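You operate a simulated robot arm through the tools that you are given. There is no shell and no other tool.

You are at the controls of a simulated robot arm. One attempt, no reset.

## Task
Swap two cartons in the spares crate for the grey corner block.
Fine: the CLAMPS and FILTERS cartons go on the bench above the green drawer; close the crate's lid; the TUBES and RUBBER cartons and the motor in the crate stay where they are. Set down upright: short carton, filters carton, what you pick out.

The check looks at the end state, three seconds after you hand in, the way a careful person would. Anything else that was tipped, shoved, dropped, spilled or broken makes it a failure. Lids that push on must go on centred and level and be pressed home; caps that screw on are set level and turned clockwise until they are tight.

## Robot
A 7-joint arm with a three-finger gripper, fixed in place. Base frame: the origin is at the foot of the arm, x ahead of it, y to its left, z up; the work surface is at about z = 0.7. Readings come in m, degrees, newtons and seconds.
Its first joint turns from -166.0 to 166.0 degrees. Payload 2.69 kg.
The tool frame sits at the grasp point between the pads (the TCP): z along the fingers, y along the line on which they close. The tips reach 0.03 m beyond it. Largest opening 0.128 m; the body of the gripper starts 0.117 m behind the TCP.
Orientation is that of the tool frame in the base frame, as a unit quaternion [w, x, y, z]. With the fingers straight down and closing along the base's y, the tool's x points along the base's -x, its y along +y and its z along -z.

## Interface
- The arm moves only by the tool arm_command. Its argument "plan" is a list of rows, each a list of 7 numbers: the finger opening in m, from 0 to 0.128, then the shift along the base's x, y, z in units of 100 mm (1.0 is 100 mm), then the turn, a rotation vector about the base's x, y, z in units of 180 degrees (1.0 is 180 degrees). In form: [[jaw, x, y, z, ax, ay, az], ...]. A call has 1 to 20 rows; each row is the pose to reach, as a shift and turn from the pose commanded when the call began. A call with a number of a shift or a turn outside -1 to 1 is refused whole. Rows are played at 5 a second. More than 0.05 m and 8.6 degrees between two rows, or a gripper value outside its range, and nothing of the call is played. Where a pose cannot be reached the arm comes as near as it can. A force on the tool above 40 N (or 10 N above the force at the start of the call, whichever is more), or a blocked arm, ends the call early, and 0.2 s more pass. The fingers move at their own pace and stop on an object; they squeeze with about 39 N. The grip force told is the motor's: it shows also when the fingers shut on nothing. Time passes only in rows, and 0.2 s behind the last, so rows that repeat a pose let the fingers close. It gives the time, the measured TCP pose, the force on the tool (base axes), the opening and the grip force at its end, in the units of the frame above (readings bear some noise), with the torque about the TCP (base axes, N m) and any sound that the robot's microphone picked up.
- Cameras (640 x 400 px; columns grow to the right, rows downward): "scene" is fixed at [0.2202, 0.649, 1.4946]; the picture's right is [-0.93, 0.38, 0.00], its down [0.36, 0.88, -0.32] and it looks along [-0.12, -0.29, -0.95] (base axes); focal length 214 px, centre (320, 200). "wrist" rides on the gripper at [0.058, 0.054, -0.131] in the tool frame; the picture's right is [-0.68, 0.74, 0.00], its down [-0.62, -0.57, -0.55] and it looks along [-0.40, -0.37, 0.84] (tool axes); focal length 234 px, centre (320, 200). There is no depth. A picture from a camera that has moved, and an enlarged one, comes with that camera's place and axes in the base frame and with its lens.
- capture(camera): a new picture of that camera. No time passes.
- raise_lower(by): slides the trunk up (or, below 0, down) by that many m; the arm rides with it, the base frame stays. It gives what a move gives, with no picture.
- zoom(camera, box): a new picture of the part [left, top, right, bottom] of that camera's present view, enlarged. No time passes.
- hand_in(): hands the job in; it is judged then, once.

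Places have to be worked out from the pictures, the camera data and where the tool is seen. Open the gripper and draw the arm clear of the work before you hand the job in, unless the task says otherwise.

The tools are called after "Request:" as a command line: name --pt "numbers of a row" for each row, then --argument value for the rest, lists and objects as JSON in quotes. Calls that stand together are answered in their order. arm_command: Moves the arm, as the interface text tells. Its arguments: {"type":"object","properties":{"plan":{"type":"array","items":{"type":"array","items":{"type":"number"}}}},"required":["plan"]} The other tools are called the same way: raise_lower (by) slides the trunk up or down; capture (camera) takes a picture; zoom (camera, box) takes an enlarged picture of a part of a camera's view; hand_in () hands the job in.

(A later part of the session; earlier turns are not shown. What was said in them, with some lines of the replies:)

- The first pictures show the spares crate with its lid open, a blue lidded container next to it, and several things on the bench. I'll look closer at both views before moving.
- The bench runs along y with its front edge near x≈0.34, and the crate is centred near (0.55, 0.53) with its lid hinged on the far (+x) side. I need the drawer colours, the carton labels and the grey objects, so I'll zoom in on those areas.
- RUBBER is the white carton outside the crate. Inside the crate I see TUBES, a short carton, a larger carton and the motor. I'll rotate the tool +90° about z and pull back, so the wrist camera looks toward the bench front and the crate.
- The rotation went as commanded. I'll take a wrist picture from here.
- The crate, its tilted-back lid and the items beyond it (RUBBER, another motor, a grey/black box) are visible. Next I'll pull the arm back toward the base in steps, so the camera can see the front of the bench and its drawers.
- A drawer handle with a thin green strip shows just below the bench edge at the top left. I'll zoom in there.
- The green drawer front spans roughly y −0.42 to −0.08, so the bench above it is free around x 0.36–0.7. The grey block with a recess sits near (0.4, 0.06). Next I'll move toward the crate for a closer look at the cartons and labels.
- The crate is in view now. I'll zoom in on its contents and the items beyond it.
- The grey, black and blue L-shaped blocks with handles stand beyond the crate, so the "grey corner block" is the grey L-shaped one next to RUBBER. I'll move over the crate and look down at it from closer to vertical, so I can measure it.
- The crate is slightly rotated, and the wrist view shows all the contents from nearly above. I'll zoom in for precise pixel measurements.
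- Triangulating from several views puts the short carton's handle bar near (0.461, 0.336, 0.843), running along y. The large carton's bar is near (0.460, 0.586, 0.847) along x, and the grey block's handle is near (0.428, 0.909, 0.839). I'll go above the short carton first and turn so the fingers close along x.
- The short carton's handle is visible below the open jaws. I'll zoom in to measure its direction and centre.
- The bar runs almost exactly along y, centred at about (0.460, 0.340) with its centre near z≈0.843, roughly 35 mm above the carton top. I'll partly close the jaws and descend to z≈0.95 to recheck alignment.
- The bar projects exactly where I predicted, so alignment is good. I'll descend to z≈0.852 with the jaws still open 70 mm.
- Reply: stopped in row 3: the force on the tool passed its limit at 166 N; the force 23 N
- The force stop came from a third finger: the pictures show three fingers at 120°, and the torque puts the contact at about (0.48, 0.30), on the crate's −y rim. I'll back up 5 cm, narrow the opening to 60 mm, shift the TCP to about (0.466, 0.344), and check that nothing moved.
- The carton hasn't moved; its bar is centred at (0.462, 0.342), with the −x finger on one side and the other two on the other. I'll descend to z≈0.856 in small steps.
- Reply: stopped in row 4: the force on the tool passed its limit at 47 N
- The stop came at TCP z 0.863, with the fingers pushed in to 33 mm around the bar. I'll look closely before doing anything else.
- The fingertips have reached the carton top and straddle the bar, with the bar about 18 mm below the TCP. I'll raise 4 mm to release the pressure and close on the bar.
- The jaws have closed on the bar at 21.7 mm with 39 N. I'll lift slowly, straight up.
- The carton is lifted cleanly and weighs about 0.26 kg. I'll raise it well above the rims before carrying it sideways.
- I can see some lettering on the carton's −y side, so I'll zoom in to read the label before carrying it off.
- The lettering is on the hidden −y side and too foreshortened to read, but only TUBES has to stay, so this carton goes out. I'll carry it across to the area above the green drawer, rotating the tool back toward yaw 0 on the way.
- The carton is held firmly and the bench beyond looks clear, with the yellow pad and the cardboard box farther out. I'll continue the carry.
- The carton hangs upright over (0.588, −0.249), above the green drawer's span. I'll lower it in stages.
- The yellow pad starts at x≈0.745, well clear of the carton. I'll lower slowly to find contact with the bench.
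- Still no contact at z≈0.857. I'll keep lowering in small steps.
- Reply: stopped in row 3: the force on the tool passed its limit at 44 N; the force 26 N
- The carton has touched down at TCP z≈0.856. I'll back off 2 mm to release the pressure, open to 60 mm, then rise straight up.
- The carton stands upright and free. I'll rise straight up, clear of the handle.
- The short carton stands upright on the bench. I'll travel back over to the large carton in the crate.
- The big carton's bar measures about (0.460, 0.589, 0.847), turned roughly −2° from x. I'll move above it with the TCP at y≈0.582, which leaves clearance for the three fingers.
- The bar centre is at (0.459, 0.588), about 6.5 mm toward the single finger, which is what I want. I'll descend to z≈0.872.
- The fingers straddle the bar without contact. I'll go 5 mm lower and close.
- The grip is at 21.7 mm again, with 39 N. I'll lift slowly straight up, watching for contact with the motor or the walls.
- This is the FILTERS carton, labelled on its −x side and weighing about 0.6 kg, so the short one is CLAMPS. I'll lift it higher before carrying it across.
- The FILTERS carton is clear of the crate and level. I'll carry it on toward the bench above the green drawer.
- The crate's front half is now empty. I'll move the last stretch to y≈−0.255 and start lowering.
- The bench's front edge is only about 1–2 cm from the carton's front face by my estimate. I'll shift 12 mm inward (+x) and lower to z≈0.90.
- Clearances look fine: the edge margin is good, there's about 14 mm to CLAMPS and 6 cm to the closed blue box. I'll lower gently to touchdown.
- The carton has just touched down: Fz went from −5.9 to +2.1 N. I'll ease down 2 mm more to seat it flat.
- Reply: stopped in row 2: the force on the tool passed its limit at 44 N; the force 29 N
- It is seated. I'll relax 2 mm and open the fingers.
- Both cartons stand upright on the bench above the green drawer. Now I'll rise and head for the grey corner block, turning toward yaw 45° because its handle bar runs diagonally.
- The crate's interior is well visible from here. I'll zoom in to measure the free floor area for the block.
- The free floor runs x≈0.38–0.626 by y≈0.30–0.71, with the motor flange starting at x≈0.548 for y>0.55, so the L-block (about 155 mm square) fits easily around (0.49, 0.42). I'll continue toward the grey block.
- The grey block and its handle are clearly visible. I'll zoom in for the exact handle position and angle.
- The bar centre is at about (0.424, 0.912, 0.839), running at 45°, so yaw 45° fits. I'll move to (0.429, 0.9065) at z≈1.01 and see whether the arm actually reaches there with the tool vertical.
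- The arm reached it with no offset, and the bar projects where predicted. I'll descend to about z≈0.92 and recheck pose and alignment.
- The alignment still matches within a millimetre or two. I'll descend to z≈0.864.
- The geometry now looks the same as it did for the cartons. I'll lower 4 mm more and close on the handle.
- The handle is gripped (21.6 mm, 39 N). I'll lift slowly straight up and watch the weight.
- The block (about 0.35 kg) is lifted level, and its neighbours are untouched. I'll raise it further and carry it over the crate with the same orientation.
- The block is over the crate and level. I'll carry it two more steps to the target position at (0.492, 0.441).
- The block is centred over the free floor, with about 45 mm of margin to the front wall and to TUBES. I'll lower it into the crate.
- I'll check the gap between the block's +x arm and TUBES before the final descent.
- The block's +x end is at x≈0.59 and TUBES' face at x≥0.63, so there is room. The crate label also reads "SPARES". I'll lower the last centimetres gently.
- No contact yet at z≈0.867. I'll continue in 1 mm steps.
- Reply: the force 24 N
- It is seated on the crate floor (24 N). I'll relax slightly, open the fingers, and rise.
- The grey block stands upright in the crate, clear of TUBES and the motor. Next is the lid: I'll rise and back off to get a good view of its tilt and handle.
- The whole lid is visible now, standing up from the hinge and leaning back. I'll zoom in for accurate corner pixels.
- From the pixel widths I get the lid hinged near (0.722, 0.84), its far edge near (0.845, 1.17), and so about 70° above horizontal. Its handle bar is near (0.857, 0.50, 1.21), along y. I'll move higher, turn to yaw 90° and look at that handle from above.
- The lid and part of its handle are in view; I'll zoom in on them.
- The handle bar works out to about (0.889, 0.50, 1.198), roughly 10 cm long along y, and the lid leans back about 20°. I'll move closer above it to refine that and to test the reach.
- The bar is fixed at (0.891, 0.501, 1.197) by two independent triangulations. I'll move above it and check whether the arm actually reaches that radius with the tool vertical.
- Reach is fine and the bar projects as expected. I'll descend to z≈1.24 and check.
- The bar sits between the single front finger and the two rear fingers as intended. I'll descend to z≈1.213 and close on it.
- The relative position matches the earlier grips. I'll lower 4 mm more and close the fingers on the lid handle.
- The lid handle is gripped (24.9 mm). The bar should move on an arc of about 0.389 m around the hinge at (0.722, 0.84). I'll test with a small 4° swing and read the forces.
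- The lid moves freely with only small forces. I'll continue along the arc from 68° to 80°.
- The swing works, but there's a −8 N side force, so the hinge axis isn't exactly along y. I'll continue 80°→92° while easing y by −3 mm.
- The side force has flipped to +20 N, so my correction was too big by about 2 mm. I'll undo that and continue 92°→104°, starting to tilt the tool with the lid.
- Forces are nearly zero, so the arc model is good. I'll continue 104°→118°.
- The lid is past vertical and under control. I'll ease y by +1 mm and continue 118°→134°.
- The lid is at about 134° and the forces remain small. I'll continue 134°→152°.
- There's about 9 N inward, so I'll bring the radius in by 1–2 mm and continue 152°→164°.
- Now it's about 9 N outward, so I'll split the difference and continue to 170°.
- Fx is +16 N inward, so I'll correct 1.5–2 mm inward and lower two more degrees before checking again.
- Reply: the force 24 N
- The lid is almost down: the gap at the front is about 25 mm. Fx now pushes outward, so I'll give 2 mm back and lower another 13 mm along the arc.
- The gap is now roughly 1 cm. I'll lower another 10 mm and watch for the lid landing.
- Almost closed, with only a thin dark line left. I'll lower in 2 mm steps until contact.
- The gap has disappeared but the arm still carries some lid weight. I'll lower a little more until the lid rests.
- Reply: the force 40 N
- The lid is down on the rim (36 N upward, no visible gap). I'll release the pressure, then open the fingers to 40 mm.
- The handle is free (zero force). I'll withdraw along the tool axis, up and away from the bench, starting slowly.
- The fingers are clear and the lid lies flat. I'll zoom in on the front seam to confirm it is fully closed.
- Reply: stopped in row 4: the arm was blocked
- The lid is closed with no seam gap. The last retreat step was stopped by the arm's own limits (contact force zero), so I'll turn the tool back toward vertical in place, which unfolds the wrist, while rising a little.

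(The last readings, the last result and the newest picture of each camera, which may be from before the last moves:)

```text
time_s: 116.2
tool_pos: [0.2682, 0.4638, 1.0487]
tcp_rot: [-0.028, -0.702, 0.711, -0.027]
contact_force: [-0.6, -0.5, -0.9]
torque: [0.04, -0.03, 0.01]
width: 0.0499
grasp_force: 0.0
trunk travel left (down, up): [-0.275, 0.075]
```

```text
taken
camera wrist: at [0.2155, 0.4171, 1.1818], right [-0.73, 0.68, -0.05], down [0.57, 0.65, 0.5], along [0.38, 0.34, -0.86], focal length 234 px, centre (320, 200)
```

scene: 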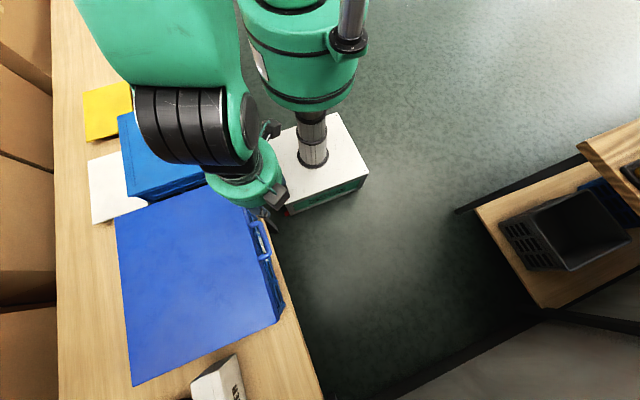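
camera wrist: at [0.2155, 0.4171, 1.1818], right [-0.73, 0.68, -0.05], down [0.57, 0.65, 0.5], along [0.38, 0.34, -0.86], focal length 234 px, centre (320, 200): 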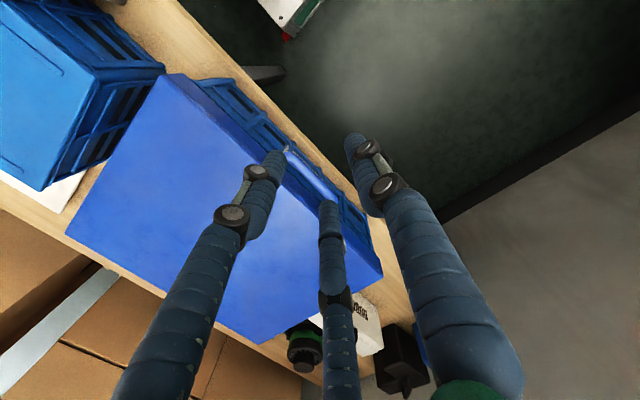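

The tool is vertical again and clear of everything. I'll rise and draw the arm back toward the start region, then check the whole scene.

Request:
arm_command --pt "0.06 0.1 0.0 0.4 0 0 0" --pt "0.06 0.2 0.0 0.8 0 0 0" --pt "0.06 0.25 0.0 1.0 0 0 0"

Request:
arm_command --pt "0.06 0.2 -0.1 0.35 0 0 0" --pt "0.06 0.4 -0.2 0.7 0 0 0" --pt "0.06 0.6 -0.3 1.0 0 0 0"

Request:
arm_command --pt "0.06 0.3 -0.3 0.25 0 0 0" --pt "0.06 0.5 -0.6 0.5 0 0 0" --pt "0.06 0.6 -0.9 0.7 0 0 0"

Request:
capture --camera "scene"

Request:
capture --camera "wrist"

```text
time_s: 117.0
tool_pos: [0.2953, 0.4653, 1.1485]
tcp_rot: [-0.026, -0.702, 0.711, -0.027]
contact_force: [0.0, -0.1, -0.7]
torque: [0.03, -0.02, 0.02]
width: 0.0602
grasp_force: 0.1
trunk travel left (down, up): [-0.275, 0.075]
```

```text
time_s: 117.8
tool_pos: [0.3515, 0.4351, 1.248]
tcp_rot: [-0.027, -0.702, 0.711, -0.028]
contact_force: [-0.3, 0.3, 0.2]
torque: [0.02, -0.01, -0.01]
width: 0.0602
grasp_force: 0.1
trunk travel left (down, up): [-0.275, 0.075]
```

```text
time_s: 118.6
tool_pos: [0.413, 0.3449, 1.3186]
tcp_rot: [-0.026, -0.703, 0.71, -0.028]
contact_force: [0.4, 0.8, 0.0]
torque: [-0.01, 0.01, -0.02]
width: 0.06
grasp_force: 0.1
trunk travel left (down, up): [-0.275, 0.075]
```

```text
taken
```

scene: 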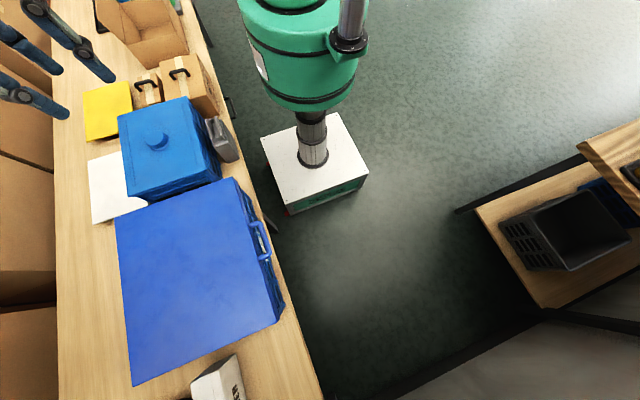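

```text
taken
camera wrist: at [0.3591, 0.2976, 1.4524], right [-0.73, 0.68, -0.05], down [0.57, 0.65, 0.5], along [0.38, 0.34, -0.86], focal length 234 px, centre (320, 200)
```

wrist: 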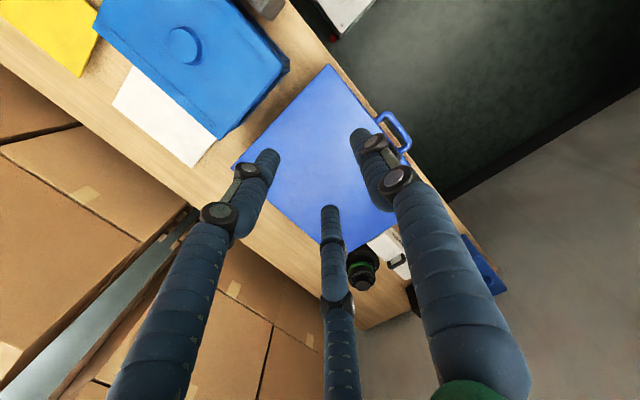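

The lid looks closed and square on the crate. I'll zoom in on the crate, the cartons and the neighbours for a final check.

Request:
zoom --camera "scene" --box '[90, 160, 330, 400]'

Request:
zoom --camera "scene" --box '[60, 20, 280, 180]'

Request:
zoom --camera "scene" --box '[220, 180, 300, 340]'

```text
1.67 times, centred on (210, 280) of scene
camera zoom: at [0.2202, 0.649, 1.4946], right [-0.93, 0.38, 0.0], down [0.36, 0.88, -0.32], along [-0.12, -0.29, -0.95], focal length 358 px, centre (503, 67)
```

zoom: 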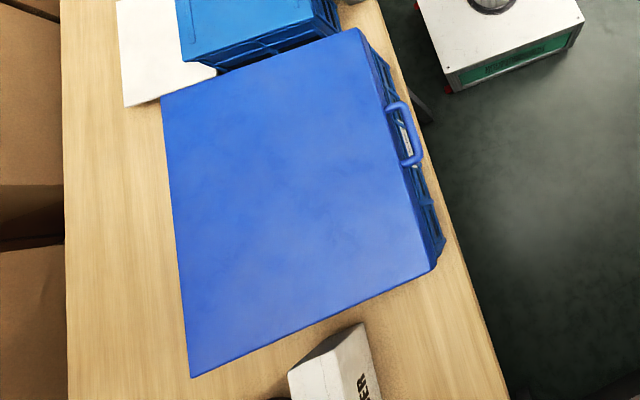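

```text
2.50 times, centred on (170, 100) of scene
camera zoom: at [0.2202, 0.649, 1.4946], right [-0.93, 0.38, 0.0], down [0.36, 0.88, -0.32], along [-0.12, -0.29, -0.95], focal length 536 px, centre (695, 450)
```

zoom: 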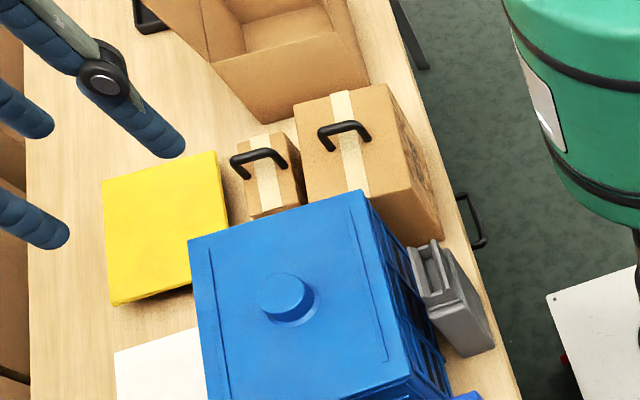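

```text
2.50 times, centred on (260, 260) of scene
camera zoom: at [0.2202, 0.649, 1.4946], right [-0.93, 0.38, 0.0], down [0.36, 0.88, -0.32], along [-0.12, -0.29, -0.95], focal length 536 px, centre (470, 50)
```

zoom: 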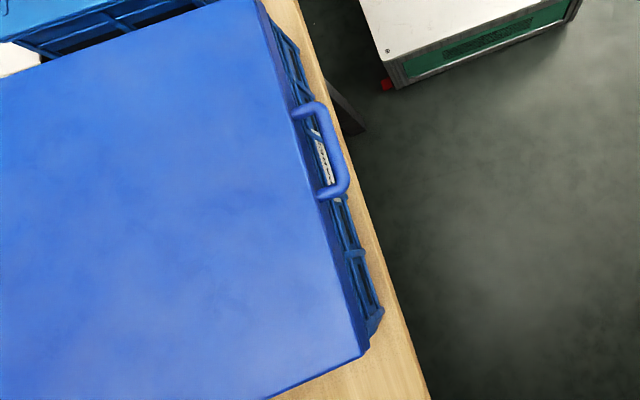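

The lid's four corners measure level within about 3 mm and square over the crate, and the neighbours look unmoved. I'll retreat further toward the base and use that view to confirm the cartons sit above the green drawer.

Request:
arm_command --pt "0.1 -0.07 -0.33 0.0 0 0 -0.027" --pt "0.128 -0.14 -0.66 0.0 0 0 -0.054" --pt "0.128 -0.2 -1.0 0.0 0 0 -0.081"

Request:
arm_command --pt "0.128 -0.07 -0.33 0.0 0 0 -0.027" --pt "0.128 -0.14 -0.66 0.0 0 0 -0.054" --pt "0.128 -0.2 -1.0 0.0 0 0 -0.081"

Request:
arm_command --pt "0.128 -0.07 -0.33 0.0 0 0 -0.027" --pt "0.128 -0.14 -0.66 0.0 0 0 -0.054" --pt "0.128 -0.2 -1.0 0.0 0 0 -0.081"

Request:
arm_command --pt "0.128 -0.2 -0.3 0.0 0 0 -0.01" --pt "0.128 -0.4 -0.6 0.0 0 0 -0.02" --pt "0.128 -0.5 -0.8 0.0 0 0 -0.02"

Request:
capture --camera "wrist"

Request:
capture --camera "scene"

```text
time_s: 119.4
tool_pos: [0.3927, 0.2444, 1.3179]
tcp_rot: [-0.029, -0.606, 0.794, -0.024]
contact_force: [0.1, 0.2, -0.2]
torque: [-0.01, -0.03, 0.0]
width: 0.1279
grasp_force: 0.0
trunk travel left (down, up): [-0.275, 0.075]
```

```text
time_s: 120.2
tool_pos: [0.3739, 0.1435, 1.3194]
tcp_rot: [-0.032, -0.5, 0.865, -0.02]
contact_force: [0.7, -0.8, -0.3]
torque: [-0.01, -0.02, -0.03]
width: 0.1281
grasp_force: 0.1
trunk travel left (down, up): [-0.275, 0.075]
```

```text
time_s: 121.0
tool_pos: [0.3531, 0.0457, 1.3188]
tcp_rot: [-0.035, -0.386, 0.922, -0.015]
contact_force: [0.4, -0.4, 0.2]
torque: [0.01, 0.0, 0.0]
width: 0.1279
grasp_force: 0.0
trunk travel left (down, up): [-0.275, 0.075]
```

```text
time_s: 121.8
tool_pos: [0.3017, -0.0362, 1.3182]
tcp_rot: [-0.035, -0.357, 0.933, -0.015]
contact_force: [-0.2, 0.0, 0.7]
torque: [-0.01, 0.0, -0.02]
width: 0.128
grasp_force: 0.1
trunk travel left (down, up): [-0.275, 0.075]
```

```text
taken
camera wrist: at [0.2311, -0.0272, 1.4529], right [0.01, 1.0, -0.05], down [0.86, 0.02, 0.5], along [0.5, -0.05, -0.86], focal length 234 px, centre (320, 200)
```

wrist: 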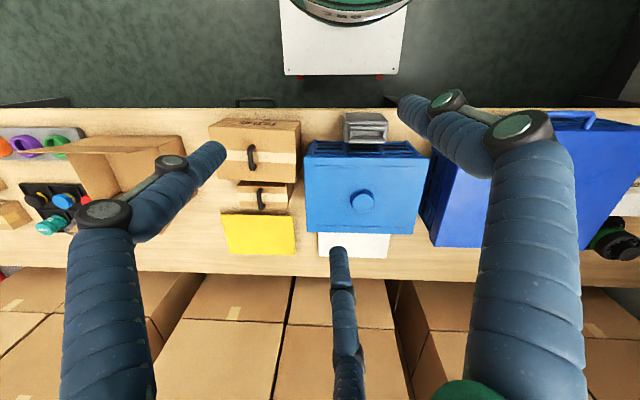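

```text
taken
```

scene: 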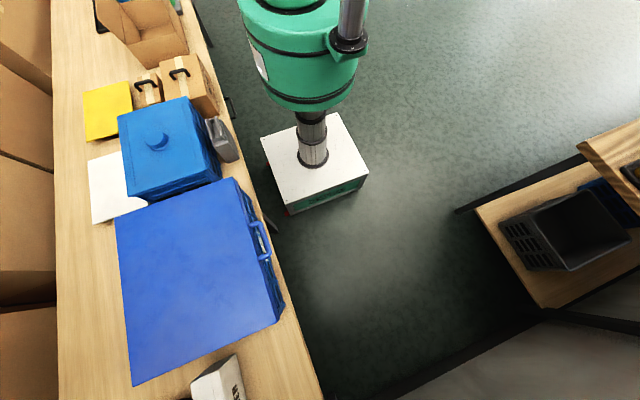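

The cartons stand directly behind the drawer's handle. I'll take one last zoom to confirm their position against the green drawer and their upright state.

Request:
zoom --camera "wrist" --box '[140, 70, 440, 280]'

Request:
zoom --camera "wrist" --box '[180, 85, 330, 165]'

```text
1.90 times, centred on (290, 175) of wrist
camera zoom: at [0.2311, -0.0272, 1.4529], right [0.01, 1.0, -0.05], down [0.86, 0.02, 0.5], along [0.5, -0.05, -0.86], focal length 446 px, centre (377, 248)
```

zoom: 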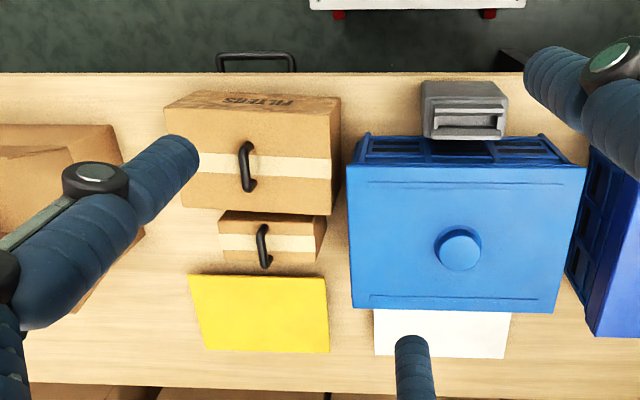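

```text
4.27 times, centred on (255, 125) of wrist
camera zoom: at [0.2311, -0.0272, 1.4529], right [0.01, 1.0, -0.05], down [0.86, 0.02, 0.5], along [0.5, -0.05, -0.86], focal length 999 px, centre (597, 520)
```

zoom: 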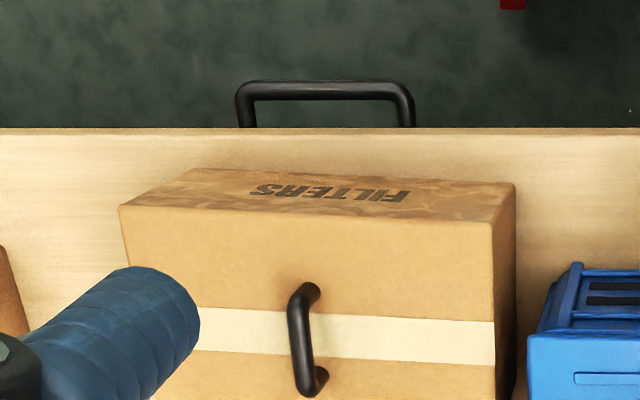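

CLAMPS and FILTERS stand upright on the bench behind the green drawer's handle. The grey corner block is in the SPARES crate with TUBES and the motor, and the lid is closed. The gripper is open and the arm is clear, so I'm handing the job in.

Request:
hand_in

```text
The job is handed in.
```

I swapped the two cartons for the grey corner block and handed the job in; no result has come back yet.

- **CLAMPS and FILTERS:** both stand upright on the bench above the green drawer, lined up behind its handle. I read the FILTERS label directly. I couldn't read the other label clearly, but it was the only carton left in the crate besides TUBES.
- **Grey corner block:** it stands upright in the SPARES crate. I set it clear of TUBES and the motor, and neither was moved.
- **Lid:** I swung it shut by its handle and pressed it down. It measures level to within about 3 mm, with no visible gap at the front.
- **Arm:** the gripper is open and clear of the work.

**Contacts during the job:** the gripper has three fingers rather than two, and on my first approach one finger hit the crate rim, peaking at 166 N. On the next approach the fingertips pressed on the CLAMPS carton top, stopping at 47 N. I checked the pictures afterwards and nothing had visibly shifted. Near the end, one retreat move was blocked while the contact force read about zero, so I took a different path out.
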